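You operate a simulated robot arm through the tools that you are given. There is no shell and no other tool. Be economical: measure what you need, move in short steps, check, and stop when the job is done.

The job below is to be done with a simulated two-armed robot. You get a single attempt, and the scene is never put back.

Task
On the deck of the steel cart, fold the white cloth in half.

It is judged by the outcome, as a careful person would: the job done as asked, and still so three seconds after it is handed in. It fails if anything else is knocked over, pushed out of place, dropped, spilled or broken. Flat cloth is picked up by pressing the open fingertips on it (5 to 10 N) and closing them slowly along it; thin cloth reads only 2 to 8 mm in the jaws.

Robot
Two 7-joint arms with two-finger parallel grippers on one trunk, on a base that drives. Base frame: it is fixed to the floor where the robot stands at the start and does not move with it; the origin is under the middle of the robot, x ahead of it, y to its left, z up. Units: mm, degrees, N and s.
The left shoulder is at the start at [70, 134, 1076], the right one opposite. With the tool pointing down near the work surface each hand reaches from about 100 to 640 mm from the robot's upright axis, wherever it stands, measured 20 degrees to its own side. Places, roughly: deck of the steel cart [500, 300, 800]. Payload 1.57 kg a hand.
Tool frame (each hand has its own): the origin (TCP) lies between the finger pads and is the grasp point; the fingertips stand 30 mm ahead of it; z points along the fingers, y is the line along which they close. The gripper opens to 80 mm. The fingers are 17 mm wide and 12 mm thick; the gripper's body (40 by 82 mm) begins 80 mm behind the TCP.
Orientation is that of the tool frame in the base frame, as [roll, pitch, yaw] about the fixed x, y, z axes, in that order (R = Rz(yaw) Ry(pitch) Rx(roll)). With the fingers straight down and closing along the base's y, the tool's x points along the base's -x, its y along +y and its z along -z.

Tools
- The arms move only by the tool step_arm. It takes "left_increments", "right_increments" or both (then of equal length, played together; a hand with none holds still); each is a list of rows, each a list of 7 numbers: the shift along the base's x, y, z in mm, then the turn, a rotation vector about the base's x, y, z in degrees, then the gripper command, from -1 (shut) to 1 (fully open), values between in proportion. In form: [[x, y, z, wx, wy, wz, claw], ...]. A call has 1 to 20 rows; each row shifts and turns the commanded pose from where the row before left it. Each row takes 0.2 s and may step no farther than 50 mm and 8.6 degrees from the row before; otherwise, or with a gripper value out of range, the whole call is refused. Where a pose cannot be reached the arm comes as near as it can. A force on the tool above 40 N (or 10 N above the force at the start of the call, whichever is more), or a blocked arm, ends the call early, and 0.2 s more pass. Each finger travels about 153 mm/s and halts on what it meets, pressing with about 38 N; the grip force reading is that of the motor and also rises with nothing between the fingers. The clock runs only during rows and for 0.2 s after the last one: add rows that do not move to give the fingers time. The reply holds the time, the measured pose of the TCP, the force on the tool along the base axes, the opening and the grip force, in the units named above and with some noise, with the torque about the TCP (base axes, N m) and any sound that the robot's microphone picked up.
- Cameras (640 x 400 px; columns grow to the right, rows downward): "scene" is now at [116.8, 27, 1273.2]; the picture's right is [0.36, -0.93, 0.00], its down [-0.78, -0.30, -0.55] and it looks along [0.51, 0.20, -0.83] (base axes); focal length 284 px, centre (320, 200). "left" rides on the left gripper at [72, 7, -122] in its tool frame; the picture's right is [-0.09, 1.00, 0.00], its down [-0.84, -0.08, -0.54] and it looks along [-0.54, -0.05, 0.84] (tool axes); focal length 238 px, centre (320, 200). "right" rides on the right gripper at [72, -7, -122] in its tool frame; the picture's right is [0.09, 1.00, 0.00], its down [-0.84, 0.08, -0.54] and it looks along [-0.54, 0.05, 0.84] (tool axes); focal length 238 px, centre (320, 200). There is no depth. A picture from a camera that has moved, and an enlarged one, comes with that camera's place and axes in the base frame and with its lens.
- capture(camera): a new picture of that camera. It takes no simulated time.
- raise_lower(by): slides the trunk up (or, below 0, down) by that many mm; the arms and the scene camera ride with it, the base frame stays. It gives what a move gives, with no picture.
- steer(legs): drives the robot by 1 to 6 legs, each [ahead, left, turn to the left] in mm, mm and degrees, along the robot's own axes; the way and the turn of a leg run together, so that a leg with both is an arc; at most 1500 mm and 180 degrees a leg. The arms and the cameras ride along, it lands a little off, and it stops where it bumps. It gives what a move gives.
- turn_head(pan, tilt): turns the head with the scene camera to pan (to the left, within 86 degrees either way) and tilt (down, from -29 to 69), counted from straight ahead of the robot. It gives what a move gives.
- close_up(camera, box): a new picture of the part [left, top, right, bottom] of that camera's present view, enlarged. It takes no simulated time.
- finish_job(): hands the job in; it is judged then, once.

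Go step by step. Nothing tells you exact positions but the pictures and the camera data: compare them with the known pose of the tool, close in by small moves and look again before you grip or let go. The budget is 120 turns and 88 pictures, counting those below and the enlarged ones. Unless the task says otherwise, let go and move clear before handing in, and close with one line.

The tools are called after "Emit:" as name(argument=value, ...) on one line, values as JSON. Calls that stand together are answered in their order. step_arm: Moves the arms, as the interface text tells. Its arguments: {"type":"object","properties":{"left_increments":{"type":"array","items":{"type":"array","items":{"type":"number"}}},"right_increments":{"type":"array","items":{"type":"array","items":{"type":"number"}}}},"required":[]} The other tools are called the same way: raise_lower (by) slides the trunk up or down; steer (legs) drives the base; turn_head (pan, tilt) turns the head that bears the scene camera; capture (camera) takes a picture; close_up (camera, box) takes an enlarged picture of a part of a camera's view; finish_job () hands the job in.

At the start:

```text
clock: 0.0
left_ee_pos: [356.0, 274.4, 957.6]
left_tcp_rot: [-180.0, 0.0, -180.0]
left_contact_force: [0.7, 0.0, -0.5]
left_wrist_torque: [0.01, 0.0, 0.01]
left_width: 80.1
left_finger_force: 0.0
right_ee_pos: [389.5, -9.6, 937.2]
right_tcp_rot: [179.9, 0.0, 180.0]
right_contact_force: [0.6, -0.5, -0.4]
right_wrist_torque: [0.0, 0.0, -0.02]
right_width: 79.8
right_finger_force: 0.0
trunk travel left (down, up): [-650.0, 290.0]
robot x, y, heading: [-2.5, -1.5, 0.1]
head pan, tilt: [21.2, 56.6]
```

scene: 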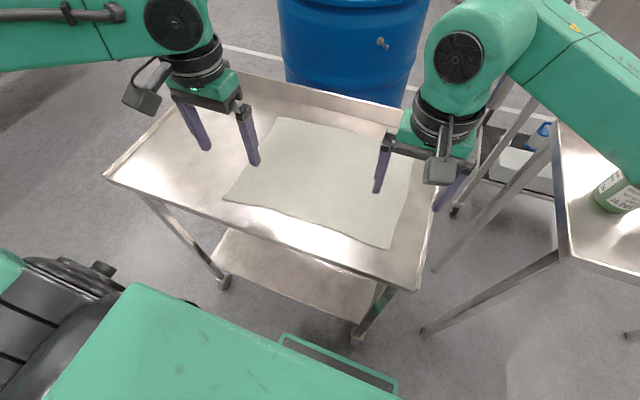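
right: 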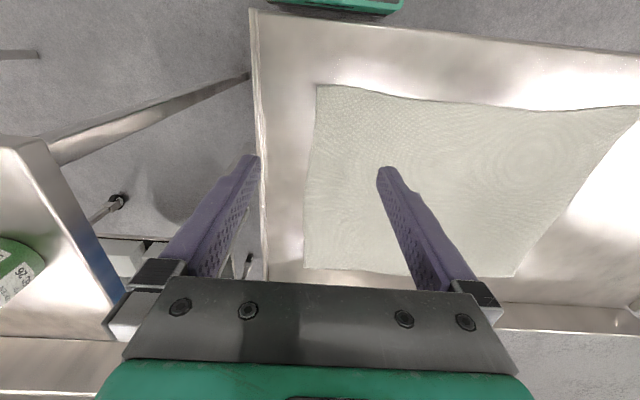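
left: 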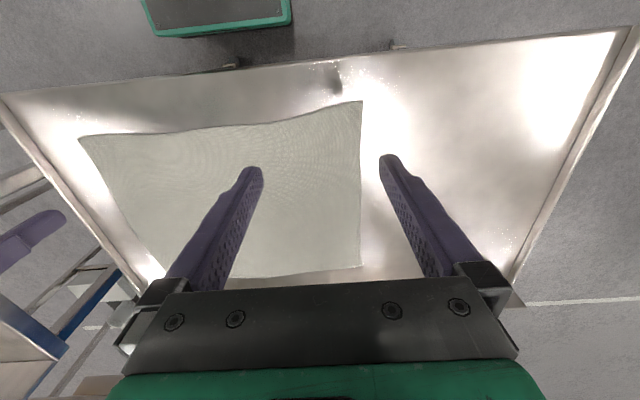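

I see the cloth lying at about x 350–595, y −12–320 on the deck (z about 800), so its centre is about y 154. I'll check the space in front of and left of the robot before shifting left to centre on it.

Emit:
turn_head(pan=60, tilt=50)

Emit:
capture(camera="scene")

```text
clock: 1.1
left_ee_pos: [356.4, 274.2, 957.4]
left_tcp_rot: [-179.9, 0.0, 179.9]
left_contact_force: [0.0, -0.5, 0.0]
left_wrist_torque: [-0.01, 0.02, -0.03]
left_width: 79.9
left_finger_force: 0.1
right_ee_pos: [389.5, -10.0, 936.9]
right_tcp_rot: [-180.0, 0.1, 180.0]
right_contact_force: [-0.6, -0.8, 0.1]
right_wrist_torque: [0.04, 0.0, 0.0]
right_width: 79.7
right_finger_force: 0.0
trunk travel left (down, up): [-650.0, 290.0]
robot x, y, heading: [-1.3, 3.9, 0.0]
head pan, tilt: [60.0, 50.0]
```

```text
84 pictures are left
camera scene: at [89.8, 68.2, 1281.6], right [0.87, -0.5, 0.0], down [-0.38, -0.66, -0.64], along [0.32, 0.56, -0.77], focal length 284 px, centre (320, 200)
```

scene: 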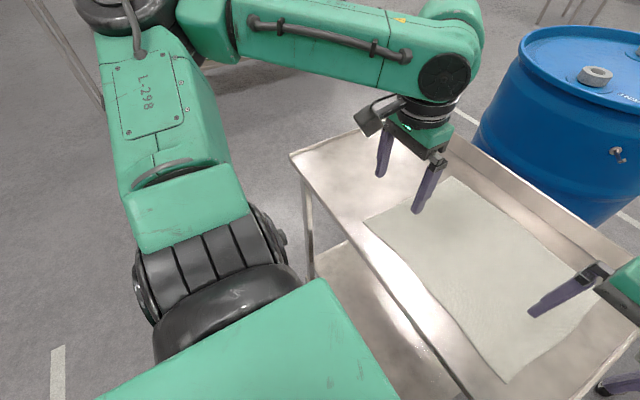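

The green block is the left shoulder, and the floor to the left is clear. I'll shift 150 mm left so the cloth is centred.

Emit:
steer(legs=[[0, 150, 0]])

Emit:
turn_head(pan=0, tilt=50)

Emit:
capture(camera="scene")

```text
clock: 2.4
left_ee_pos: [356.8, 422.4, 958.2]
left_tcp_rot: [180.0, 0.0, 180.0]
left_contact_force: [0.0, 0.8, 0.0]
left_wrist_torque: [-0.02, -0.02, -0.01]
left_width: 79.9
left_finger_force: 0.0
right_ee_pos: [389.5, 138.0, 936.1]
right_tcp_rot: [179.9, 0.0, -180.0]
right_contact_force: [-0.2, 0.5, 0.0]
right_wrist_torque: [0.03, -0.01, -0.02]
right_width: 80.0
right_finger_force: 0.2
trunk travel left (down, up): [-650.0, 290.0]
robot x, y, heading: [-0.7, 145.8, -0.1]
head pan, tilt: [60.0, 50.0]
```

```text
clock: 3.7
left_ee_pos: [357.3, 422.7, 958.0]
left_tcp_rot: [-180.0, 0.0, -180.0]
left_contact_force: [0.3, -0.3, -0.5]
left_wrist_torque: [0.02, 0.03, 0.0]
left_width: 80.1
left_finger_force: 0.1
right_ee_pos: [388.2, 139.1, 936.2]
right_tcp_rot: [180.0, -0.1, -179.9]
right_contact_force: [0.9, 0.1, 0.3]
right_wrist_torque: [-0.02, 0.01, 0.02]
right_width: 80.3
right_finger_force: 0.0
trunk travel left (down, up): [-650.0, 290.0]
robot x, y, heading: [0.0, 149.6, 0.1]
head pan, tilt: [0.0, 50.0]
```

```text
83 pictures are left
camera scene: at [128.2, 151.0, 1281.6], right [0.0, -1.0, 0.0], down [-0.77, 0.0, -0.64], along [0.64, 0.0, -0.77], focal length 284 px, centre (320, 200)
```

scene: 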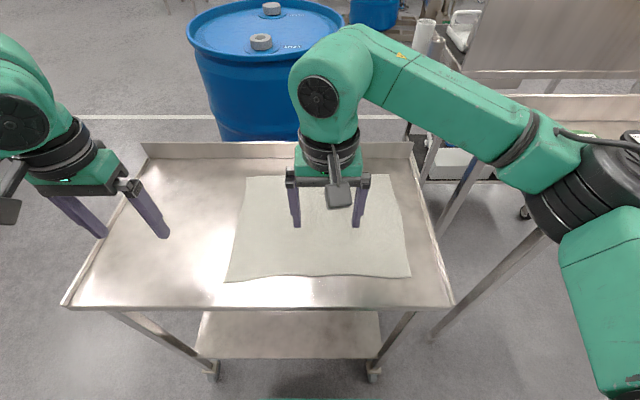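

The cloth corners now measure roughly (341,318), (348,−11), (599,325) and (609,−16). I'll fold the near edge over to the far edge, so I'm bringing both hands above the near corners with the jaws at about 30 mm.

Emit:
step_arm(left_increments=[[-1, -34, -20, 0, 0, 0, -0.25], [-1, -34, -20, 0, 0, 0, -0.25], [-1, -34, -20, 0, 0, 0, -0.25], [-1, -33, -20, 0, 0, 0, -0.25], [0, 0, 0, 0, 0, 0, -0.25]], right_increments=[[-8, -30, -14, 0, 0, 0, -0.25], [-8, -30, -14, 0, 0, 0, -0.25], [-7, -30, -14, 0, 0, 0, -0.25], [-7, -30, -14, 0, 0, 0, -0.25], [0, 0, 0, 0, 0, 0, -0.25]])

Emit:
capture(camera="left")

Emit:
capture(camera="right")

Emit:
capture(camera="scene")

```text
clock: 4.9
left_ee_pos: [352.7, 289.2, 876.7]
left_tcp_rot: [-180.0, -0.1, 180.0]
left_contact_force: [-0.3, 0.7, 0.3]
left_wrist_torque: [-0.01, -0.01, 0.01]
left_width: 30.1
left_finger_force: 0.1
right_ee_pos: [358.4, 21.0, 881.6]
right_tcp_rot: [-179.9, 0.0, -180.0]
right_contact_force: [-0.1, 0.3, -0.2]
right_wrist_torque: [0.01, -0.03, -0.03]
right_width: 30.0
right_finger_force: 0.1
trunk travel left (down, up): [-650.0, 290.0]
robot x, y, heading: [-1.2, 149.5, 0.0]
head pan, tilt: [0.0, 50.0]
```

```text
82 pictures are left
camera left: at [280.0, 296.2, 998.4], right [0.09, 1.0, 0.0], down [0.84, -0.08, 0.54], along [0.54, -0.05, -0.84], focal length 238 px, centre (320, 200)
```

left: 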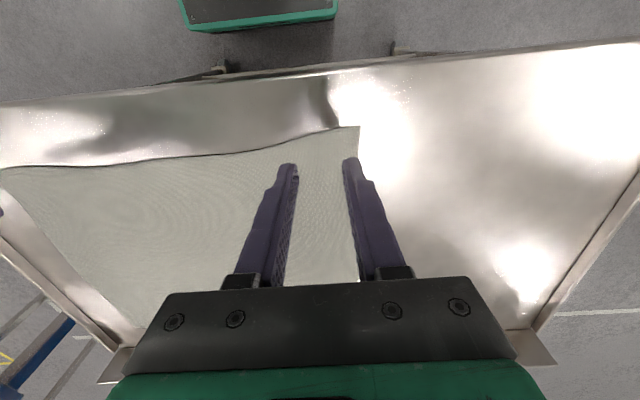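

```text
81 pictures are left
camera right: at [286.4, 13.6, 1003.5], right [-0.09, 1.0, 0.0], down [0.84, 0.08, 0.54], along [0.54, 0.05, -0.84], focal length 238 px, centre (320, 200)
```

right: 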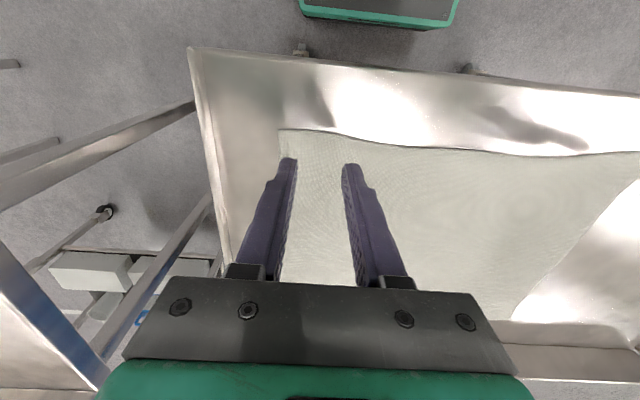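

```text
80 pictures are left
camera scene: at [128.0, 152.8, 1281.7], right [0.0, -1.0, 0.0], down [-0.77, 0.0, -0.64], along [0.64, 0.0, -0.77], focal length 284 px, centre (320, 200)
```

scene: 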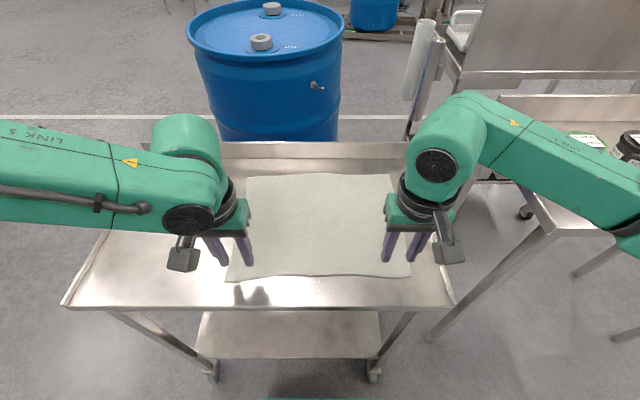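

The corners agree with the wrist views. I'm going down to just above the deck with a small x correction on the left.

Emit:
step_arm(left_increments=[[5, 0, -10, 0, 0, 0, -0.25], [0, 0, -10, 0, 0, 0, -0.25], [0, 0, -10, 0, 0, 0, -0.25], [0, 0, -7, 0, 0, 0, -0.25], [0, 0, 0, 0, 0, 0, -0.25]], right_increments=[[0, 0, -12, 0, 0, 0, -0.25], [0, 0, -12, 0, 0, 0, -0.25], [0, 0, -10, 0, 0, 0, -0.25], [0, 0, -8, 0, 0, 0, -0.25], [0, 0, 0, 0, 0, 0, -0.25]])

Emit:
capture(camera="left")

Emit:
capture(camera="right")

```text
clock: 6.1
left_ee_pos: [357.2, 288.6, 840.4]
left_tcp_rot: [-180.0, 0.0, -180.0]
left_contact_force: [-0.4, 0.7, 0.1]
left_wrist_torque: [-0.02, -0.01, -0.01]
left_width: 30.0
left_finger_force: 0.1
right_ee_pos: [358.4, 19.7, 839.3]
right_tcp_rot: [-180.0, 0.0, 179.9]
right_contact_force: [-0.3, 0.8, -0.6]
right_wrist_torque: [0.01, -0.01, -0.01]
right_width: 29.6
right_finger_force: 0.0
trunk travel left (down, up): [-650.0, 290.0]
robot x, y, heading: [2.3, 148.9, -0.0]
head pan, tilt: [0.0, 50.0]
```

```text
79 pictures are left
camera left: at [285.2, 295.4, 961.9], right [0.09, 1.0, 0.0], down [0.84, -0.08, 0.54], along [0.54, -0.05, -0.84], focal length 238 px, centre (320, 200)
```

left: 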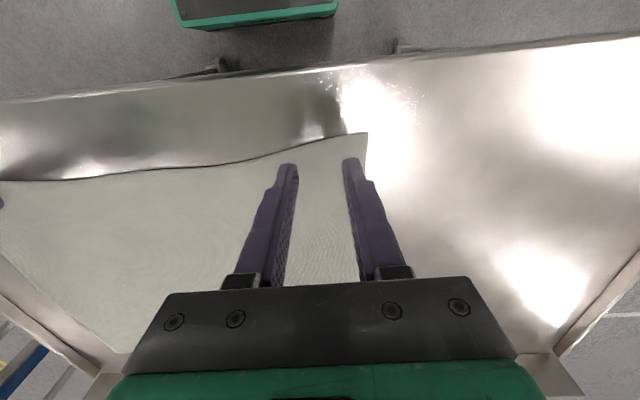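

```text
78 pictures are left
camera right: at [286.4, 12.5, 961.6], right [-0.09, 1.0, 0.0], down [0.84, 0.08, 0.54], along [0.54, 0.05, -0.84], focal length 238 px, centre (320, 200)
```

right: 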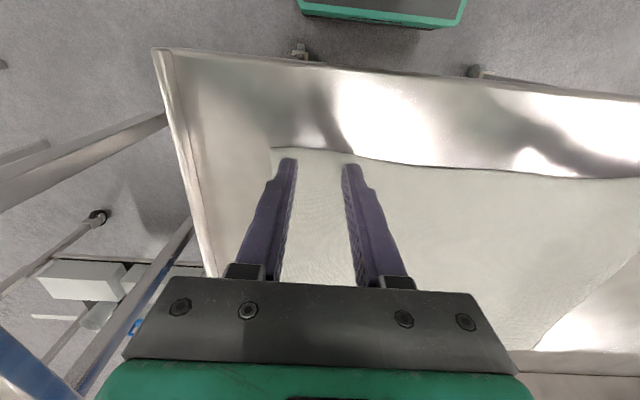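

Both fingertip pairs sit just inside the near edge. I'll ease down 2 mm at a time and feel for contact.

Emit:
step_arm(left_increments=[[-2, 0, -2, 0, 0, 0, -0.25], [0, 0, -2, 0, 0, 0, -0.25], [0, 0, -2, 0, 0, 0, -0.25], [0, 0, -2, 0, 0, 0, -0.25], [0, 0, 0, 0, 0, 0, -0.25]], right_increments=[[0, 0, -2, 0, 0, 0, -0.25], [0, 0, -2, 0, 0, 0, -0.25], [0, 0, -2, 0, 0, 0, -0.25], [0, 0, -1, 0, 0, 0, -0.25], [0, 0, 0, 0, 0, 0, -0.25]])

```text
clock: 7.3
left_ee_pos: [356.1, 287.6, 831.2]
left_tcp_rot: [180.0, 0.0, -179.9]
left_contact_force: [0.8, 0.5, -0.7]
left_wrist_torque: [0.03, -0.06, -0.02]
left_width: 30.1
left_finger_force: 0.0
right_ee_pos: [359.1, 19.0, 831.6]
right_tcp_rot: [180.0, 0.0, 180.0]
right_contact_force: [-0.6, 0.2, -0.7]
right_wrist_torque: [0.02, -0.05, 0.0]
right_width: 29.8
right_finger_force: 0.1
trunk travel left (down, up): [-650.0, 290.0]
robot x, y, heading: [0.2, 147.5, -0.0]
head pan, tilt: [0.0, 50.0]
```

Emit:
step_arm(left_increments=[[0, 0, -2, 0, 0, 0, -0.25], [0, 0, -1, 0, 0, 0, -0.25], [0, 0, 0, 0, 0, 0, -0.25]], right_increments=[[0, 0, -2, 0, 0, 0, -0.25], [0, 0, -1, 0, 0, 0, -0.25], [0, 0, 0, 0, 0, 0, -0.25]])

```text
clock: 8.1
left_ee_pos: [354.3, 287.9, 831.5]
left_tcp_rot: [-179.9, 0.4, -179.9]
left_contact_force: [2.4, 0.3, 14.2]
left_wrist_torque: [0.02, -0.09, -0.02]
left_width: 29.9
left_finger_force: 0.1
right_ee_pos: [356.5, 20.4, 831.5]
right_tcp_rot: [179.9, 0.2, 180.0]
right_contact_force: [3.3, -0.5, 19.7]
right_wrist_torque: [-0.12, -0.16, 0.02]
right_width: 29.9
right_finger_force: 0.1
trunk travel left (down, up): [-650.0, 290.0]
robot x, y, heading: [1.6, 150.5, 0.2]
head pan, tilt: [0.0, 50.0]
```

There's contact at TCP z about 831 with slightly too much force. I'll back off to around 7 N and close slowly.

Emit:
step_arm(left_increments=[[0, 0, -0.0, 0, 0, 0, -0.25], [0, 0, 0.8, 0, 0, 0, -0.25], [0, 0, 0, 0, 0, 0, -0.25]], right_increments=[[0, 0, 0.8, 0, 0, 0, -0.25], [0, 0, 0.8, 0, 0, 0, -0.25], [0, 0, 0, 0, 0, 0, -0.25]])

```text
clock: 8.9
left_ee_pos: [354.2, 287.9, 831.4]
left_tcp_rot: [179.9, 0.0, -180.0]
left_contact_force: [2.3, 1.0, 15.7]
left_wrist_torque: [-0.05, -0.1, 0.0]
left_width: 29.9
left_finger_force: 0.1
right_ee_pos: [358.2, 19.6, 831.3]
right_tcp_rot: [180.0, 0.2, 180.0]
right_contact_force: [1.2, 1.0, 10.6]
right_wrist_torque: [0.0, -0.07, 0.02]
right_width: 29.8
right_finger_force: 0.1
trunk travel left (down, up): [-650.0, 290.0]
robot x, y, heading: [-0.2, 152.3, -0.1]
head pan, tilt: [0.0, 50.0]
```

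Emit:
step_arm(left_increments=[[0, 0, 0.8, 0, 0, 0, -0.25], [0, 0, 0, 0, 0, 0, -0.32], [0, 0, 0, 0, 0, 0, -0.4], [0, 0, 0, 0, 0, 0, -0.48], [0, 0, 0, 0, 0, 0, -0.56], [0, 0, 0, 0, 0, 0, -0.64], [0, 0, 0, 0, 0, 0, -0.72], [0, 0, 0, 0, 0, 0, -0.8], [0, 0, 0, 0, 0, 0, -0.88], [0, 0, 0, 0, 0, 0, -0.95], [0, 0, 0, 0, 0, 0, -1], [0, 0, 0, 0, 0, 0, -1], [0, 0, 0, 0, 0, 0, -1]], right_increments=[[0, 0, 0.3, 0, 0, 0, -0.25], [0, 0, 0, 0, 0, 0, -0.32], [0, 0, 0, 0, 0, 0, -0.4], [0, 0, 0, 0, 0, 0, -0.48], [0, 0, 0, 0, 0, 0, -0.56], [0, 0, 0, 0, 0, 0, -0.64], [0, 0, 0, 0, 0, 0, -0.72], [0, 0, 0, 0, 0, 0, -0.8], [0, 0, 0, 0, 0, 0, -0.88], [0, 0, 0, 0, 0, 0, -0.95], [0, 0, 0, 0, 0, 0, -1], [0, 0, 0, 0, 0, 0, -1], [0, 0, 0, 0, 0, 0, -1]])

Emit:
capture(camera="left")

Emit:
capture(camera="right")

```text
clock: 11.7
left_ee_pos: [354.6, 288.0, 831.7]
left_tcp_rot: [180.0, -0.1, -180.0]
left_contact_force: [-1.1, -0.7, 3.5]
left_wrist_torque: [-0.01, 0.01, 0.02]
left_width: 0.2
left_finger_force: 21.3
right_ee_pos: [357.3, 19.4, 832.0]
right_tcp_rot: [180.0, 0.0, 180.0]
right_contact_force: [0.7, 0.4, 3.0]
right_wrist_torque: [-0.02, 0.0, -0.01]
right_width: 0.0
right_finger_force: 21.6
trunk travel left (down, up): [-650.0, 290.0]
robot x, y, heading: [-1.9, 150.5, -0.2]
head pan, tilt: [0.0, 50.0]
```

```text
77 pictures are left
camera left: at [282.5, 295.2, 953.1], right [0.09, 1.0, 0.0], down [0.84, -0.08, 0.54], along [0.54, -0.05, -0.84], focal length 238 px, centre (320, 200)
```

left: 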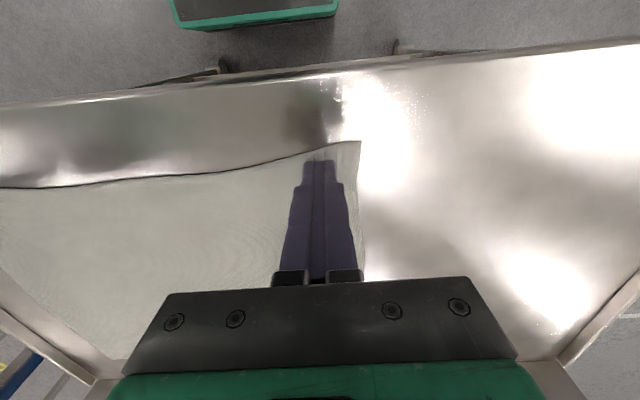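

```text
76 pictures are left
camera right: at [286.2, 12.4, 954.3], right [-0.09, 1.0, 0.0], down [0.84, 0.08, 0.54], along [0.54, 0.05, -0.84], focal length 238 px, centre (320, 200)
```

right: 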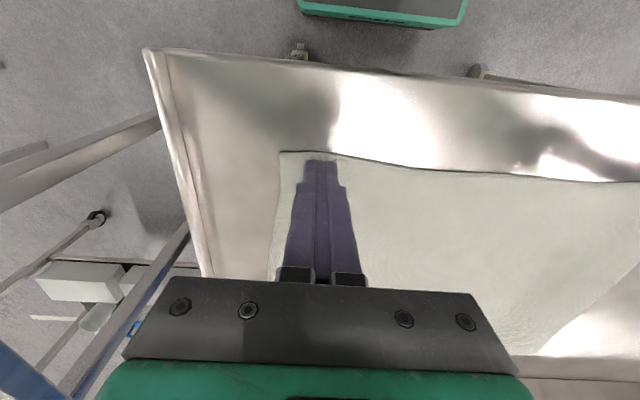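

Both jaws shut on nothing because the press faded to about 3 N while closing. I'll reopen and retry with the left hand alone first, keeping the pressure up.

Emit:
step_arm(left_increments=[[0, 0, 5, 0, 0, 0, -1], [0, -2, 0, 0, 0, 0, -0.25], [0, -2, 0, 0, 0, 0, -0.25], [0, 0, -3, 0, 0, 0, -0.25], [0, 0, -2.4, 0, 0, 0, -0.25], [0, 0, 0, 0, 0, 0, -0.25]], right_increments=[[0, 0, 5, 0, 0, 0, -1], [0, 2, 0, 0, 0, 0, -0.25], [0, 2, 0, 0, 0, 0, -0.25], [0, 0, 0, 0, 0, 0, -0.25], [0, 0, 0, 0, 0, 0, -0.25], [0, 0, 0, 0, 0, 0, -0.25]])

```text
clock: 13.1
left_ee_pos: [355.3, 284.6, 831.3]
left_tcp_rot: [-180.0, 0.1, 179.9]
left_contact_force: [0.4, 1.5, 9.0]
left_wrist_torque: [0.04, 0.02, 0.03]
left_width: 30.4
left_finger_force: 0.0
right_ee_pos: [359.7, 23.4, 836.3]
right_tcp_rot: [-180.0, 0.0, -180.0]
right_contact_force: [-0.3, -0.4, 0.0]
right_wrist_torque: [0.01, 0.01, 0.0]
right_width: 29.9
right_finger_force: 0.0
trunk travel left (down, up): [-650.0, 290.0]
robot x, y, heading: [0.4, 147.9, 0.1]
head pan, tilt: [0.0, 50.0]
```

Emit:
step_arm(left_increments=[[0, 0, 0, 0, 0, 0, -0.29], [0, 0, 0, 0, 0, 0, -0.33], [0, 0, 0, 0, 0, 0, -0.37], [0, 0, 0, 0, 0, 0, -0.41], [0, 0, 0, 0, 0, 0, -0.45], [0, 0, 0, 0, 0, 0, -0.49], [0, 0, 0, 0, 0, 0, -0.53]])

Emit:
close_up(camera="left", box=[220, 100, 420, 225])

```text
clock: 14.7
left_ee_pos: [354.5, 283.9, 832.2]
left_tcp_rot: [179.9, 0.1, 180.0]
left_contact_force: [0.7, -0.4, 13.7]
left_wrist_torque: [-0.03, -0.05, 0.03]
left_width: 17.4
left_finger_force: 0.0
right_ee_pos: [358.7, 22.5, 835.4]
right_tcp_rot: [179.8, 0.2, 180.0]
right_contact_force: [0.1, 0.0, -0.4]
right_wrist_torque: [0.01, -0.02, -0.02]
right_width: 29.9
right_finger_force: 0.1
trunk travel left (down, up): [-650.0, 290.0]
robot x, y, heading: [-1.4, 147.2, 0.2]
head pan, tilt: [0.0, 50.0]
```

```text
3.20 times, centred on (320, 162) of left
camera zoom: at [281.8, 290.8, 952.9], right [0.09, 1.0, 0.0], down [0.84, -0.08, 0.54], along [0.54, -0.05, -0.84], focal length 763 px, centre (320, 320)
```

zoom: 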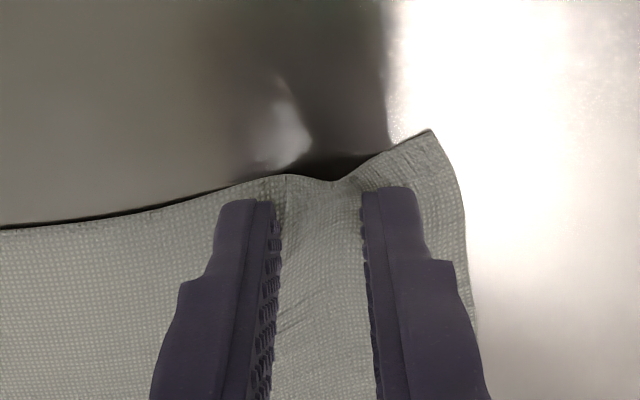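

A ridge is gathering between the left fingers, so I'll keep closing slowly.

Emit:
step_arm(left_increments=[[0, 0, 0, 0, 0, 0, -0.57], [0, 0, 0.2, 0, 0, 0, -0.61], [0, 0, 0, 0, 0, 0, -0.65], [0, 0, 0, 0, 0, 0, -0.69], [0, 0, 0, 0, 0, 0, -0.73], [0, 0, 0, 0, 0, 0, -0.77]])

Emit:
close_up(camera="left", box=[220, 100, 420, 225])

```text
clock: 16.1
left_ee_pos: [354.3, 284.1, 831.8]
left_tcp_rot: [180.0, -0.1, -180.0]
left_contact_force: [-0.1, -0.3, 10.2]
left_wrist_torque: [0.0, 0.0, 0.01]
left_width: 8.3
left_finger_force: 0.1
right_ee_pos: [357.8, 22.8, 836.8]
right_tcp_rot: [180.0, 0.1, -180.0]
right_contact_force: [-0.2, -0.5, 0.8]
right_wrist_torque: [-0.03, 0.04, 0.02]
right_width: 29.9
right_finger_force: 0.0
trunk travel left (down, up): [-650.0, 290.0]
robot x, y, heading: [-3.1, 149.8, -0.1]
head pan, tilt: [0.0, 50.0]
```

```text
3.20 times, centred on (320, 162) of left
camera zoom: at [281.6, 290.8, 953.0], right [0.09, 1.0, 0.0], down [0.84, -0.08, 0.54], along [0.54, -0.05, -0.84], focal length 763 px, centre (320, 320)
```

zoom: 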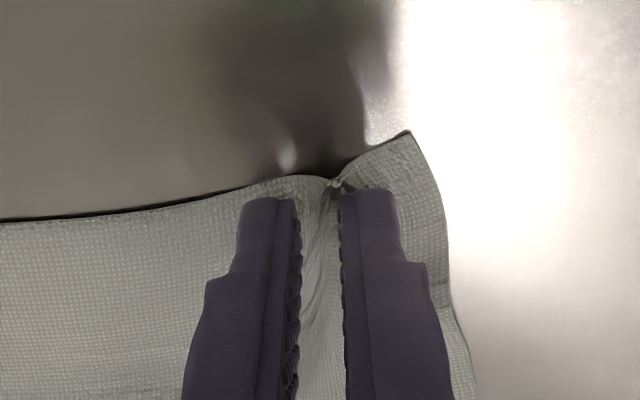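

Good, a proper fold is standing between the fingers. I'll close the last bit and raise slightly once shut.

Emit:
step_arm(left_increments=[[0, 0, 0, 0, 0, 0, -0.81], [0, 0, 0, 0, 0, 0, -0.85], [0, 0, 0, 0, 0, 0, -0.9], [0, 0, 0, 0, 0, 0, -0.95], [0, 0, 0, 0, 0, 0, -1], [0, 0, 0, 0, 0, 0, -1], [0, 0, 0, 0, 0, 0, -1]])

Emit:
close_up(camera="left", box=[220, 100, 420, 225])

```text
clock: 17.7
left_ee_pos: [354.1, 284.4, 831.7]
left_tcp_rot: [-179.9, 0.1, -179.9]
left_contact_force: [0.4, -0.3, 10.4]
left_wrist_torque: [-0.01, 0.0, 0.01]
left_width: 1.5
left_finger_force: 23.8
right_ee_pos: [358.4, 22.8, 837.3]
right_tcp_rot: [180.0, 0.2, -180.0]
right_contact_force: [-0.6, 1.6, -0.6]
right_wrist_torque: [0.02, 0.02, 0.0]
right_width: 30.0
right_finger_force: 0.0
trunk travel left (down, up): [-650.0, 290.0]
robot x, y, heading: [0.3, 148.3, 0.1]
head pan, tilt: [0.0, 50.0]
```

```text
3.20 times, centred on (320, 162) of left
camera zoom: at [281.7, 290.9, 953.0], right [0.09, 1.0, 0.0], down [0.84, -0.08, 0.54], along [0.54, -0.05, -0.84], focal length 763 px, centre (320, 320)
```

zoom: 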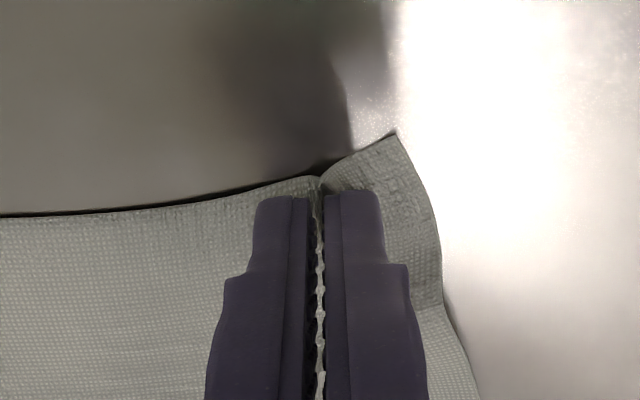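

The left reads 1.5 mm, which is a thin bite. I'll lift it 15 mm as a test.

Emit:
step_arm(left_increments=[[0, 0, 3, 0, 0, 0, -1], [0, 0, 4, 0, 0, 0, -1], [0, 0, 4, 0, 0, 0, -1], [0, 0, 4, 0, 0, 0, -1], [0, 0, 0, 0, 0, 0, -1]])

Emit:
close_up(camera="left", box=[220, 100, 420, 225])

```text
clock: 18.9
left_ee_pos: [353.5, 283.7, 846.8]
left_tcp_rot: [-179.9, 0.0, 180.0]
left_contact_force: [0.4, -0.2, 0.6]
left_wrist_torque: [0.03, 0.0, 0.0]
left_width: 1.7
left_finger_force: 23.1
right_ee_pos: [359.4, 22.9, 836.4]
right_tcp_rot: [-180.0, -0.1, -179.9]
right_contact_force: [0.4, 0.3, 0.3]
right_wrist_torque: [-0.01, 0.02, 0.02]
right_width: 30.1
right_finger_force: 0.0
trunk travel left (down, up): [-650.0, 290.0]
robot x, y, heading: [2.4, 149.2, 0.2]
head pan, tilt: [0.0, 50.0]
```

```text
3.20 times, centred on (320, 162) of left
camera zoom: at [282.6, 291.3, 967.9], right [0.09, 1.0, 0.0], down [0.84, -0.08, 0.54], along [0.54, -0.05, -0.84], focal length 763 px, centre (320, 320)
```

zoom: 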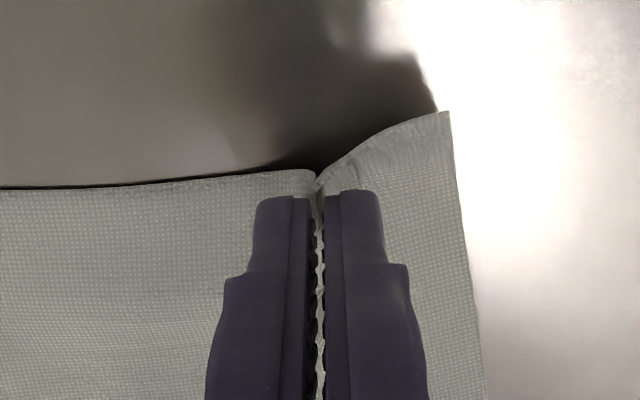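

The left hand holds the cloth. Now I'll do the same with the right hand: press, then close slowly.

Emit:
step_arm(right_increments=[[0, 0, -3, 0, 0, 0, -0.25], [0, 0, -2.6, 0, 0, 0, -0.25], [0, 0, 0, 0, 0, 0, -0.25]])

```text
clock: 19.7
left_ee_pos: [353.7, 285.0, 845.2]
left_tcp_rot: [-180.0, -0.1, -180.0]
left_contact_force: [-0.6, 0.4, 0.1]
left_wrist_torque: [0.05, -0.01, 0.03]
left_width: 2.0
left_finger_force: 24.0
right_ee_pos: [360.4, 23.1, 831.5]
right_tcp_rot: [179.8, 0.1, -180.0]
right_contact_force: [1.3, -0.5, 8.5]
right_wrist_torque: [0.0, -0.01, -0.04]
right_width: 30.1
right_finger_force: 0.0
trunk travel left (down, up): [-650.0, 290.0]
robot x, y, heading: [-1.2, 146.7, -0.0]
head pan, tilt: [0.0, 50.0]
```

Emit:
step_arm(right_increments=[[0, 0, -0.2, 0, 0, 0, -0.29], [0, 0, 0, 0, 0, 0, -0.33], [0, 0, 0, 0, 0, 0, -0.37], [0, 0, 0, 0, 0, 0, -0.41], [0, 0, 0, 0, 0, 0, -0.45], [0, 0, 0, 0, 0, 0, -0.49], [0, 0, 0, 0, 0, 0, -0.53], [0, 0, 0, 0, 0, 0, -0.57], [0, 0, 0, 0, 0, 0, -0.61], [0, 0, 0, 0, 0, 0, -0.65], [0, 0, 0, 0, 0, 0, -0.69], [0, 0, 0, 0, 0, 0, -0.73], [0, 0, 0, 0, 0, 0, -0.77]])

Emit:
close_up(camera="right", box=[220, 100, 420, 225])

```text
clock: 22.5
left_ee_pos: [353.6, 284.5, 847.1]
left_tcp_rot: [-179.9, 0.0, 180.0]
left_contact_force: [0.8, -3.2, -0.1]
left_wrist_torque: [-0.07, -0.01, -0.01]
left_width: 1.6
left_finger_force: 23.1
right_ee_pos: [358.3, 23.2, 832.0]
right_tcp_rot: [-180.0, 0.1, 180.0]
right_contact_force: [0.5, 3.1, 17.2]
right_wrist_torque: [0.15, 0.02, 0.02]
right_width: 9.8
right_finger_force: 0.4
trunk travel left (down, up): [-650.0, 290.0]
robot x, y, heading: [-2.0, 147.0, -0.3]
head pan, tilt: [0.0, 50.0]
```

```text
3.20 times, centred on (320, 162) of right
camera zoom: at [285.3, 16.8, 953.9], right [-0.09, 1.0, 0.0], down [0.84, 0.08, 0.54], along [0.54, 0.05, -0.84], focal length 763 px, centre (320, 320)
```

zoom: 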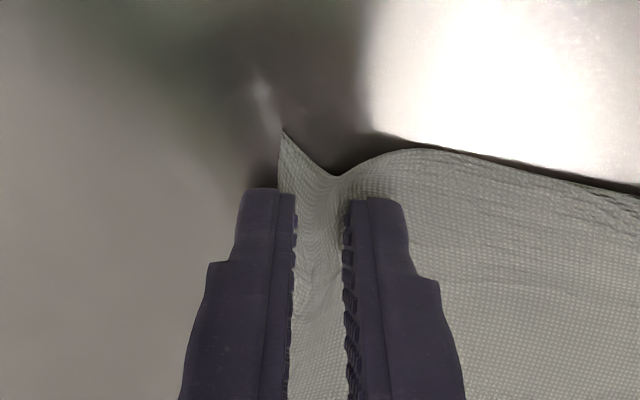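

The right corner slid inward, so the outer finger has come off the cloth. I'll lift, reopen, move the right hand 14 mm inward and look.

Emit:
step_arm(right_increments=[[0, 0, 6, 0, 0, 0, -0.77], [0, 7, 0, 0, 0, 0, -0.25], [0, 7, 0, 0, 0, 0, -0.25], [0, 0, 0, 0, 0, 0, -0.25]], left_increments=[[0, 0, 0, 0, 0, 0, -1], [0, 0, -4, 0, 0, 0, -1], [0, 0, -4, 0, 0, 0, -1], [0, 0, 0, 0, 0, 0, -1]])

Emit:
capture(camera="right")

Emit:
capture(camera="scene")

```text
clock: 23.5
left_ee_pos: [355.2, 283.8, 837.6]
left_tcp_rot: [180.0, 0.0, -179.9]
left_contact_force: [0.0, -0.1, 0.6]
left_wrist_torque: [0.03, -0.01, 0.0]
left_width: 1.7
left_finger_force: 23.6
right_ee_pos: [359.0, 37.9, 836.4]
right_tcp_rot: [-179.9, 0.0, 179.9]
right_contact_force: [0.3, -0.6, 0.4]
right_wrist_torque: [0.01, -0.02, -0.02]
right_width: 29.9
right_finger_force: 0.0
trunk travel left (down, up): [-650.0, 290.0]
robot x, y, heading: [-1.8, 150.4, 0.0]
head pan, tilt: [0.0, 50.0]
```

```text
70 pictures are left
camera right: at [286.8, 30.2, 959.1], right [-0.09, 1.0, 0.0], down [0.84, 0.08, 0.54], along [0.54, 0.05, -0.84], focal length 238 px, centre (320, 200)
```

right: 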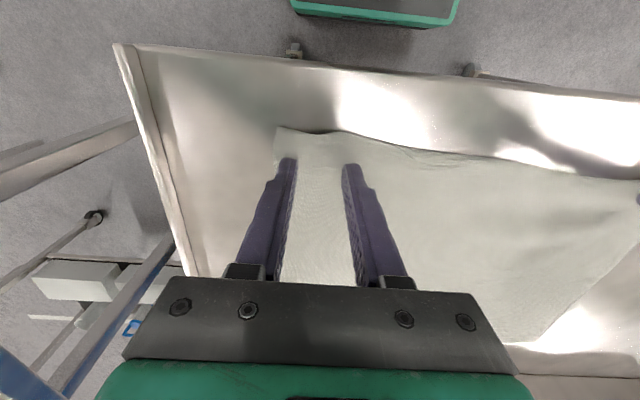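

```text
69 pictures are left
camera scene: at [128.0, 150.7, 1281.7], right [0.0, -1.0, 0.0], down [-0.77, 0.0, -0.64], along [0.64, 0.0, -0.77], focal length 284 px, centre (320, 200)
```

scene: 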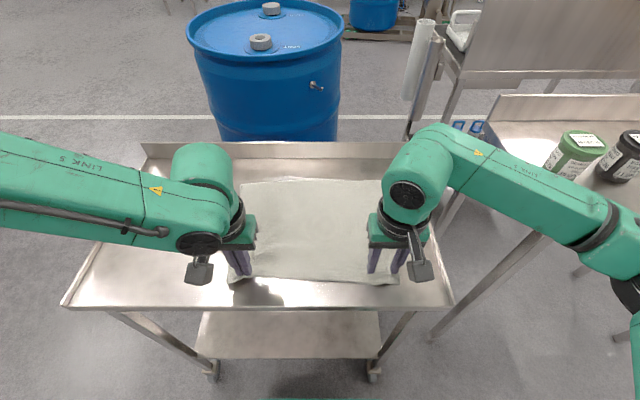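

The right fingers are now fully over the cloth. I'll shift 8 mm nearer the edge, press and close again.

Emit:
step_arm(right_increments=[[-8, 2, 0, 0, 0, 0, -0.25], [0, 0, -3, 0, 0, 0, -0.25], [0, 0, -2.8, 0, 0, 0, -0.25], [0, 0, 0, 0, 0, 0, -0.25]])

Emit:
close_up(camera="right", box=[220, 100, 420, 225])

```text
clock: 24.5
left_ee_pos: [354.4, 284.0, 838.8]
left_tcp_rot: [180.0, 0.0, -179.9]
left_contact_force: [0.5, -0.3, 0.4]
left_wrist_torque: [0.05, 0.02, 0.01]
left_width: 2.0
left_finger_force: 23.0
right_ee_pos: [351.1, 39.6, 831.3]
right_tcp_rot: [-179.9, 0.2, -180.0]
right_contact_force: [0.2, -1.1, 8.9]
right_wrist_torque: [-0.07, 0.0, 0.0]
right_width: 30.3
right_finger_force: 0.1
trunk travel left (down, up): [-650.0, 290.0]
robot x, y, heading: [-1.3, 150.5, -0.1]
head pan, tilt: [0.0, 50.0]
```

```text
3.20 times, centred on (320, 162) of right
camera zoom: at [278.8, 32.3, 954.0], right [-0.09, 1.0, 0.0], down [0.84, 0.08, 0.54], along [0.54, 0.05, -0.84], focal length 763 px, centre (320, 320)
```

zoom: 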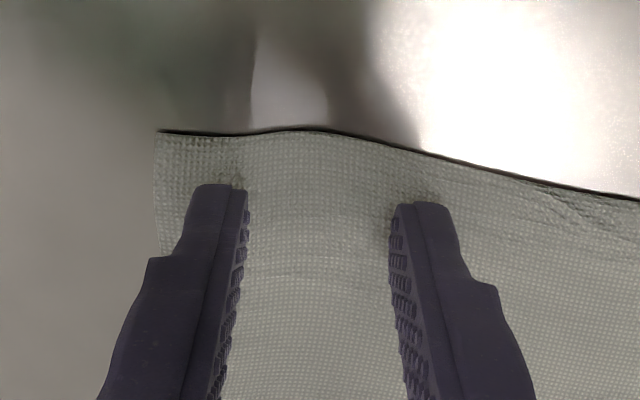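

Emit:
step_arm(right_increments=[[0, 0, -0.2, 0, 0, 0, -0.28], [0, 0, 0, 0, 0, 0, -0.31], [0, 0, 0, 0, 0, 0, -0.34], [0, 0, 0, 0, 0, 0, -0.37], [0, 0, 0, 0, 0, 0, -0.4], [0, 0, 0, 0, 0, 0, -0.43], [0, 0, 0, 0, 0, 0, -0.46], [0, 0, 0, 0, 0, 0, -0.49], [0, 0, 0, 0, 0, 0, -0.52], [0, 0, 0, 0, 0, 0, -0.56], [0, 0, 0, 0, 0, 0, -0.6], [0, 0, 0, 0, 0, 0, -0.64], [0, 0, 0, 0, 0, 0, -0.68], [0, 0, 0, 0, 0, 0, -0.72]])

Emit:
close_up(camera="right", box=[220, 100, 420, 225])

```text
clock: 27.5
left_ee_pos: [354.0, 284.2, 839.3]
left_tcp_rot: [-180.0, 0.1, -180.0]
left_contact_force: [-0.4, -1.5, -0.1]
left_wrist_torque: [0.01, 0.02, -0.02]
left_width: 1.9
left_finger_force: 22.9
right_ee_pos: [350.0, 40.1, 832.2]
right_tcp_rot: [-179.9, 0.2, -179.9]
right_contact_force: [-0.7, 0.8, 18.5]
right_wrist_torque: [-0.02, 0.07, -0.05]
right_width: 11.8
right_finger_force: 0.3
trunk travel left (down, up): [-650.0, 290.0]
robot x, y, heading: [-2.2, 147.9, 0.2]
head pan, tilt: [0.0, 50.0]
```

```text
3.20 times, centred on (320, 162) of right
camera zoom: at [277.5, 33.0, 953.9], right [-0.09, 1.0, 0.0], down [0.84, 0.08, 0.54], along [0.54, 0.05, -0.84], focal length 763 px, centre (320, 320)
```

zoom: 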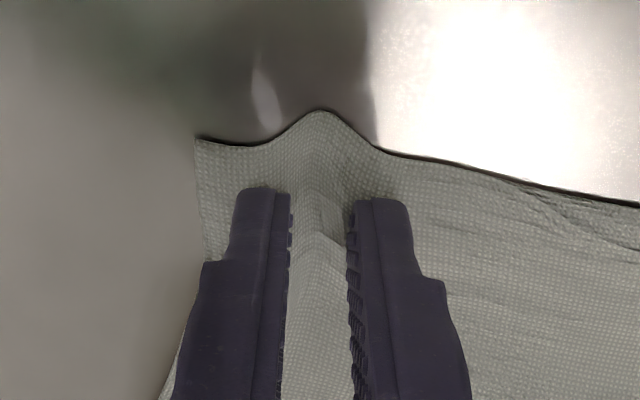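

A good ridge is standing between the right fingers. I'll finish closing and test with a small lift.

Emit:
step_arm(right_increments=[[0, 0, 0, 0, 0, 0, -0.76], [0, 0, 0, 0, 0, 0, -0.8], [0, 0, 0, 0, 0, 0, -0.84], [0, 0, 0, 0, 0, 0, -0.88], [0, 0, 0, 0, 0, 0, -0.92], [0, 0, 0, 0, 0, 0, -0.96], [0, 0, 0, 0, 0, 0, -1], [0, 0, 0, 0, 0, 0, -1], [0, 0, 0, 0, 0, 0, -1], [0, 0, 3, 0, 0, 0, -1], [0, 0, 4, 0, 0, 0, -1], [0, 0, 4, 0, 0, 0, -1], [0, 0, 0, 0, 0, 0, -1]])

Emit:
close_up(camera="right", box=[220, 100, 420, 225])

```text
clock: 30.3
left_ee_pos: [356.5, 283.6, 838.4]
left_tcp_rot: [180.0, 0.0, 180.0]
left_contact_force: [-0.2, -0.1, -0.8]
left_wrist_torque: [0.02, 0.01, 0.03]
left_width: 1.5
left_finger_force: 23.6
right_ee_pos: [351.3, 39.6, 841.2]
right_tcp_rot: [-179.9, 0.1, 180.0]
right_contact_force: [0.2, 0.6, -0.9]
right_wrist_torque: [0.0, -0.02, 0.02]
right_width: 1.9
right_finger_force: 22.9
trunk travel left (down, up): [-650.0, 290.0]
robot x, y, heading: [-1.9, 144.1, 0.1]
head pan, tilt: [0.0, 50.0]
```

```text
3.20 times, centred on (320, 162) of right
camera zoom: at [279.0, 32.3, 963.6], right [-0.09, 1.0, 0.0], down [0.84, 0.08, 0.54], along [0.54, 0.05, -0.84], focal length 763 px, centre (320, 320)
```

zoom: 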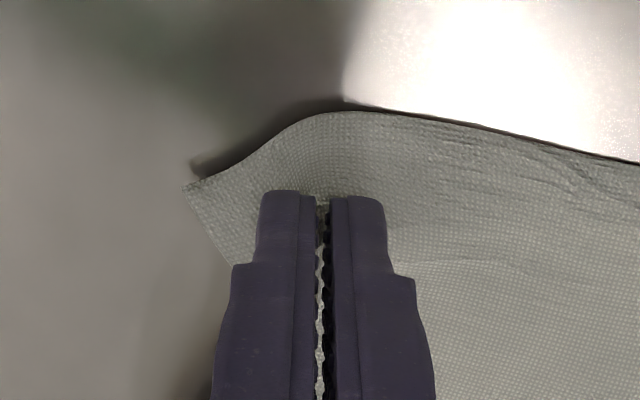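

Both corners are held. I'll lift both hands together, moving slightly forward, and look.

Emit:
step_arm(left_increments=[[2, 0, 12, 0, 0, 0, -1], [3, 0, 12, 0, 0, 0, -1], [4, 0, 12, 0, 0, 0, -1], [5, 0, 12, 0, 0, 0, -1], [6, 0, 12, 0, 0, 0, -1], [0, 0, 0, 0, 0, 0, -1]], right_increments=[[2, 0, 12, 0, 0, 0, -1], [3, 0, 12, 0, 0, 0, -1], [4, 0, 12, 0, 0, 0, -1], [5, 0, 11, 0, 0, 0, -1], [6, 0, 10, 0, 0, 0, -1], [0, 0, 0, 0, 0, 0, -1]])

Emit:
capture(camera="scene")

Emit:
capture(camera="right")

Emit:
capture(camera="left")

```text
clock: 31.7
left_ee_pos: [375.0, 283.4, 898.5]
left_tcp_rot: [-180.0, 0.0, -180.0]
left_contact_force: [0.3, -0.1, 0.1]
left_wrist_torque: [0.04, 0.03, 0.01]
left_width: 1.6
left_finger_force: 23.6
right_ee_pos: [370.8, 39.2, 898.0]
right_tcp_rot: [-180.0, 0.0, -180.0]
right_contact_force: [-0.6, 0.3, 0.0]
right_wrist_torque: [-0.01, -0.02, 0.05]
right_width: 1.5
right_finger_force: 23.7
trunk travel left (down, up): [-650.0, 290.0]
robot x, y, heading: [3.3, 151.9, 0.1]
head pan, tilt: [0.0, 50.0]
```

```text
65 pictures are left
camera scene: at [128.2, 150.8, 1281.6], right [0.0, -1.0, 0.0], down [-0.77, 0.0, -0.64], along [0.64, 0.0, -0.77], focal length 284 px, centre (320, 200)
```

scene: 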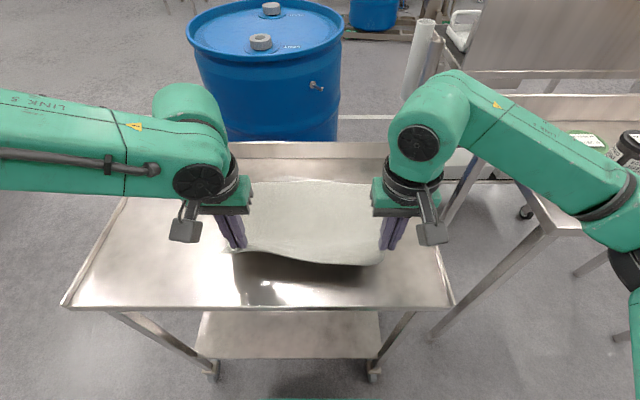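

```text
64 pictures are left
camera right: at [298.5, 32.2, 1021.6], right [-0.09, 1.0, 0.0], down [0.84, 0.08, 0.54], along [0.54, 0.05, -0.84], focal length 238 px, centre (320, 200)
```

right: 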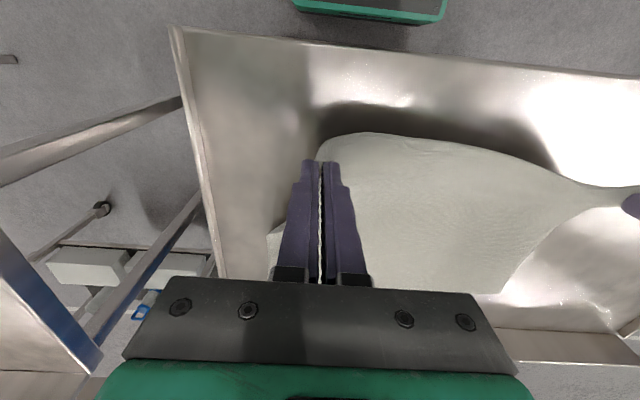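

```text
63 pictures are left
camera left: at [302.3, 291.2, 1019.8], right [0.09, 1.0, 0.0], down [0.84, -0.08, 0.54], along [0.54, -0.05, -0.84], focal length 238 px, centre (320, 200)
```

left: 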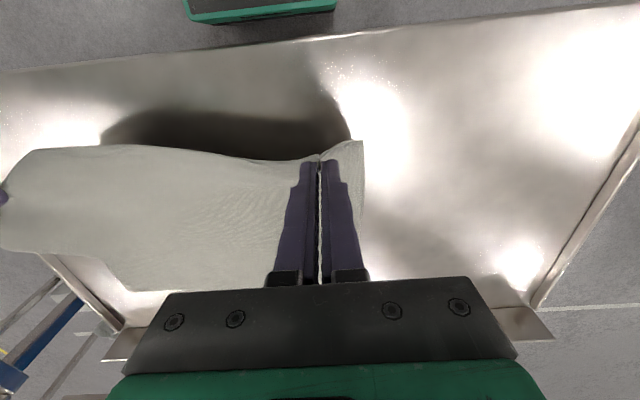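

Both corners are up, with some slack sagging between the hands. I'll spread the hands gently while carrying the edge over the middle.

Emit:
step_arm(left_increments=[[0, 1, 0, 0, 0, 0, -1], [0, 1, 0, 0, 0, 0, -1], [0, 1, 0, 0, 0, 0, -1], [8, 0, 6, 0, 0, 0, -1], [12, 0, 6, 0, 0, 0, -1], [12, 0, 5, 0, 0, 0, -1], [14, 0, 5, 0, 0, 0, -1], [14, 0, 4, 0, 0, 0, -1], [14, 0, 3, 0, 0, 0, -1], [14, 0, 2, 0, 0, 0, -1], [0, 0, 0, 0, 0, 0, -1]], right_increments=[[0, -4, 0, 0, 0, 0, -1], [0, -4, 0, 0, 0, 0, -1], [0, -3, 0, 0, 0, 0, -1], [8, 0, 6, 0, 0, 0, -1], [12, 0, 6, 0, 0, 0, -1], [12, 0, 5, 0, 0, 0, -1], [14, 0, 5, 0, 0, 0, -1], [14, 0, 4, 0, 0, 0, -1], [14, 0, 3, 0, 0, 0, -1], [14, 0, 2, 0, 0, 0, -1], [0, 0, 0, 0, 0, 0, -1]])

Emit:
capture(camera="scene")

Emit:
capture(camera="right")

Emit:
capture(camera="left")

```text
clock: 34.1
left_ee_pos: [463.3, 286.9, 930.0]
left_tcp_rot: [179.9, 0.0, 180.0]
left_contact_force: [-0.2, -4.4, -0.3]
left_wrist_torque: [-0.11, 0.0, -0.04]
left_width: 1.7
left_finger_force: 23.6
right_ee_pos: [458.0, 28.8, 930.4]
right_tcp_rot: [-180.0, -0.1, -179.9]
right_contact_force: [0.7, 3.1, -0.7]
right_wrist_torque: [0.13, 0.01, -0.03]
right_width: 1.7
right_finger_force: 23.0
trunk travel left (down, up): [-650.0, 290.0]
robot x, y, heading: [5.2, 150.2, 0.1]
head pan, tilt: [0.0, 50.0]
```

```text
62 pictures are left
camera scene: at [127.6, 150.6, 1281.7], right [0.0, -1.0, 0.0], down [-0.77, 0.0, -0.64], along [0.64, 0.0, -0.77], focal length 284 px, centre (320, 200)
```

scene: 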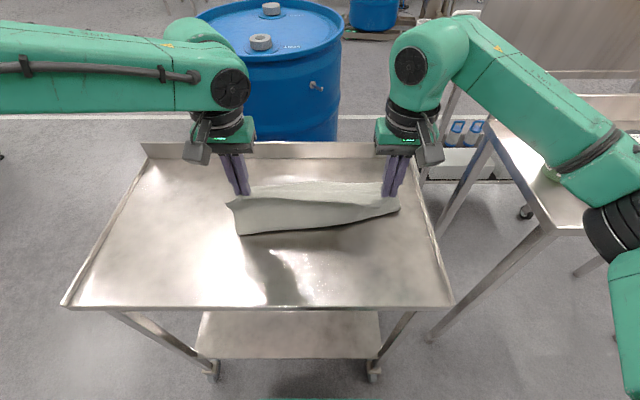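

```text
61 pictures are left
camera right: at [386.6, 20.9, 1052.4], right [-0.09, 1.0, 0.0], down [0.84, 0.08, 0.54], along [0.54, 0.05, -0.84], focal length 238 px, centre (320, 200)
```

right: 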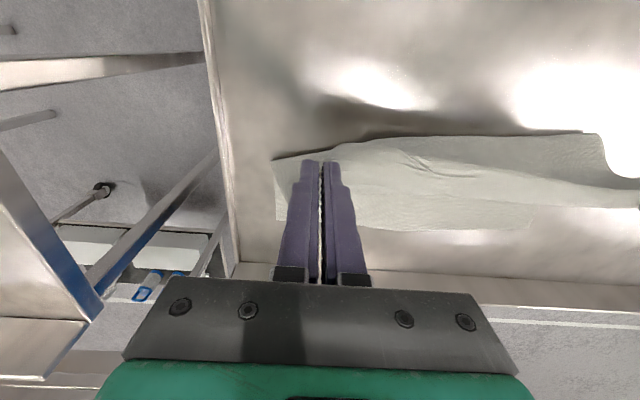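

```text
60 pictures are left
camera left: at [390.6, 294.0, 1050.5], right [0.09, 1.0, 0.0], down [0.84, -0.08, 0.54], along [0.54, -0.05, -0.84], focal length 238 px, centre (320, 200)
```

left: 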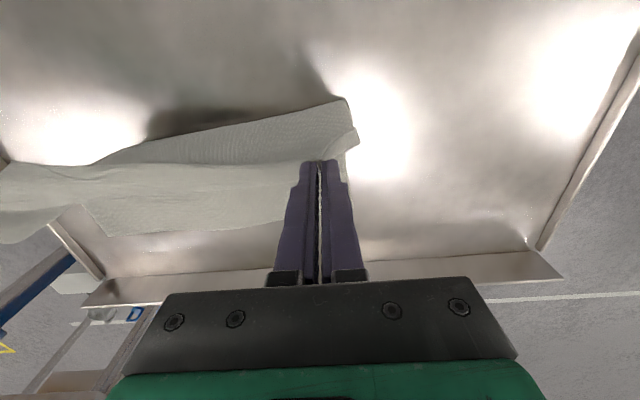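

The edge hangs from both hands with light tension (about 4 N), and the far edge still lies at x about 570–585. I'll carry on forward and down, stopping about 30 mm above the deck.

Emit:
step_arm(left_increments=[[12, 0, 0, 0, 0, 0, -1], [12, 0, -2, 0, 0, 0, -1], [12, 0, -4, 0, 0, 0, -1], [12, 0, -6, 0, 0, 0, -1], [12, 0, -8, 0, 0, 0, -1], [11, 0, -10, 0, 0, 0, -1], [10, 0, -10, 0, 0, 0, -1], [9, 0, -10, 0, 0, 0, -1], [6, 0, -10, 0, 0, 0, -1], [4, 0, -10, 0, 0, 0, -1], [0, 0, 0, 0, 0, 0, -1]], right_increments=[[13, 0, 0, 0, 0, 0, -1], [13, 0, -2, 0, 0, 0, -1], [13, 0, -4, 0, 0, 0, -1], [13, 0, -6, 0, 0, 0, -1], [12, 0, -8, 0, 0, 0, -1], [11, 0, -10, 0, 0, 0, -1], [10, 0, -10, 0, 0, 0, -1], [9, 0, -10, 0, 0, 0, -1], [6, 0, -10, 0, 0, 0, -1], [4, 0, -10, 0, 0, 0, -1], [0, 0, 0, 0, 0, 0, -1]])

Emit:
capture(camera="scene")

Emit:
capture(camera="right")

Emit:
capture(camera="left")

```text
clock: 36.5
left_ee_pos: [525.4, 315.8, 865.6]
left_tcp_rot: [179.8, 0.1, -179.8]
left_contact_force: [-0.1, -0.8, 0.1]
left_wrist_torque: [0.02, -0.04, 0.0]
left_width: 1.7
left_finger_force: 23.3
left hand out of reach, approached as far as the arm can: row 5, 6, 7, 8, 9, 10
right_ee_pos: [562.8, 25.8, 858.8]
right_tcp_rot: [-179.7, -0.1, 179.7]
right_contact_force: [0.4, 0.7, -0.4]
right_wrist_torque: [-0.04, 0.0, 0.0]
right_width: 0.2
right_finger_force: 20.9
trunk travel left (down, up): [-650.0, 290.0]
robot x, y, heading: [1.1, 149.8, -0.0]
head pan, tilt: [0.0, 50.0]
```

```text
59 pictures are left
camera scene: at [128.3, 150.7, 1281.6], right [0.0, -1.0, 0.0], down [-0.77, 0.0, -0.64], along [0.64, 0.0, -0.77], focal length 284 px, centre (320, 200)
```

scene: 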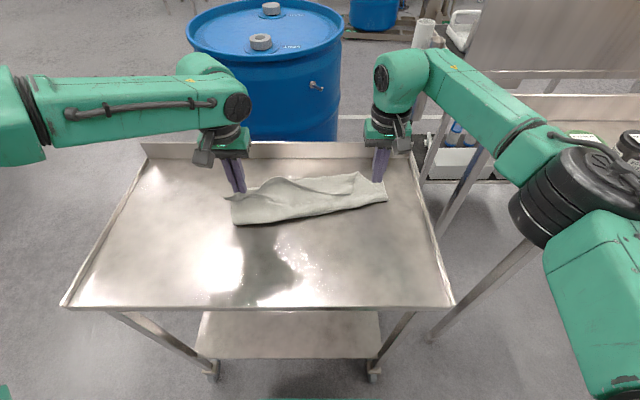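

```text
58 pictures are left
camera right: at [491.0, 18.7, 981.3], right [-0.09, 1.0, 0.0], down [0.84, 0.08, 0.54], along [0.54, 0.04, -0.84], focal length 238 px, centre (320, 200)
```

right: 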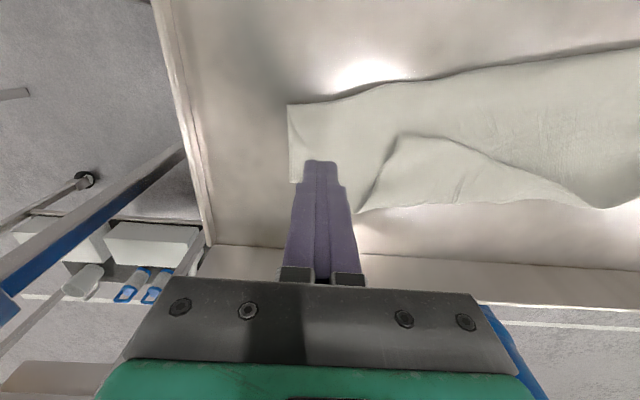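

```text
57 pictures are left
camera left: at [451.7, 321.9, 988.2], right [0.09, 1.0, 0.0], down [0.84, -0.08, 0.54], along [0.54, -0.04, -0.84], focal length 238 px, centre (320, 200)
```

left: 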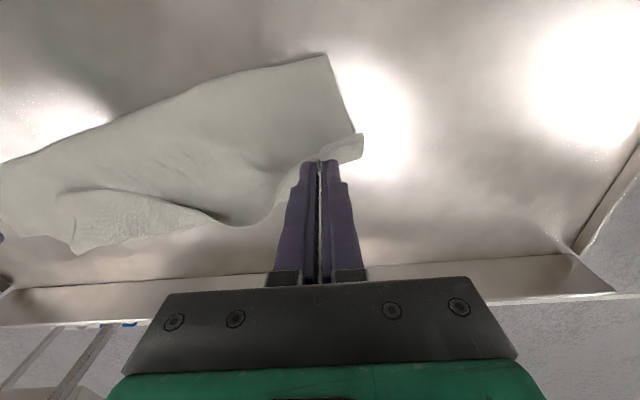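

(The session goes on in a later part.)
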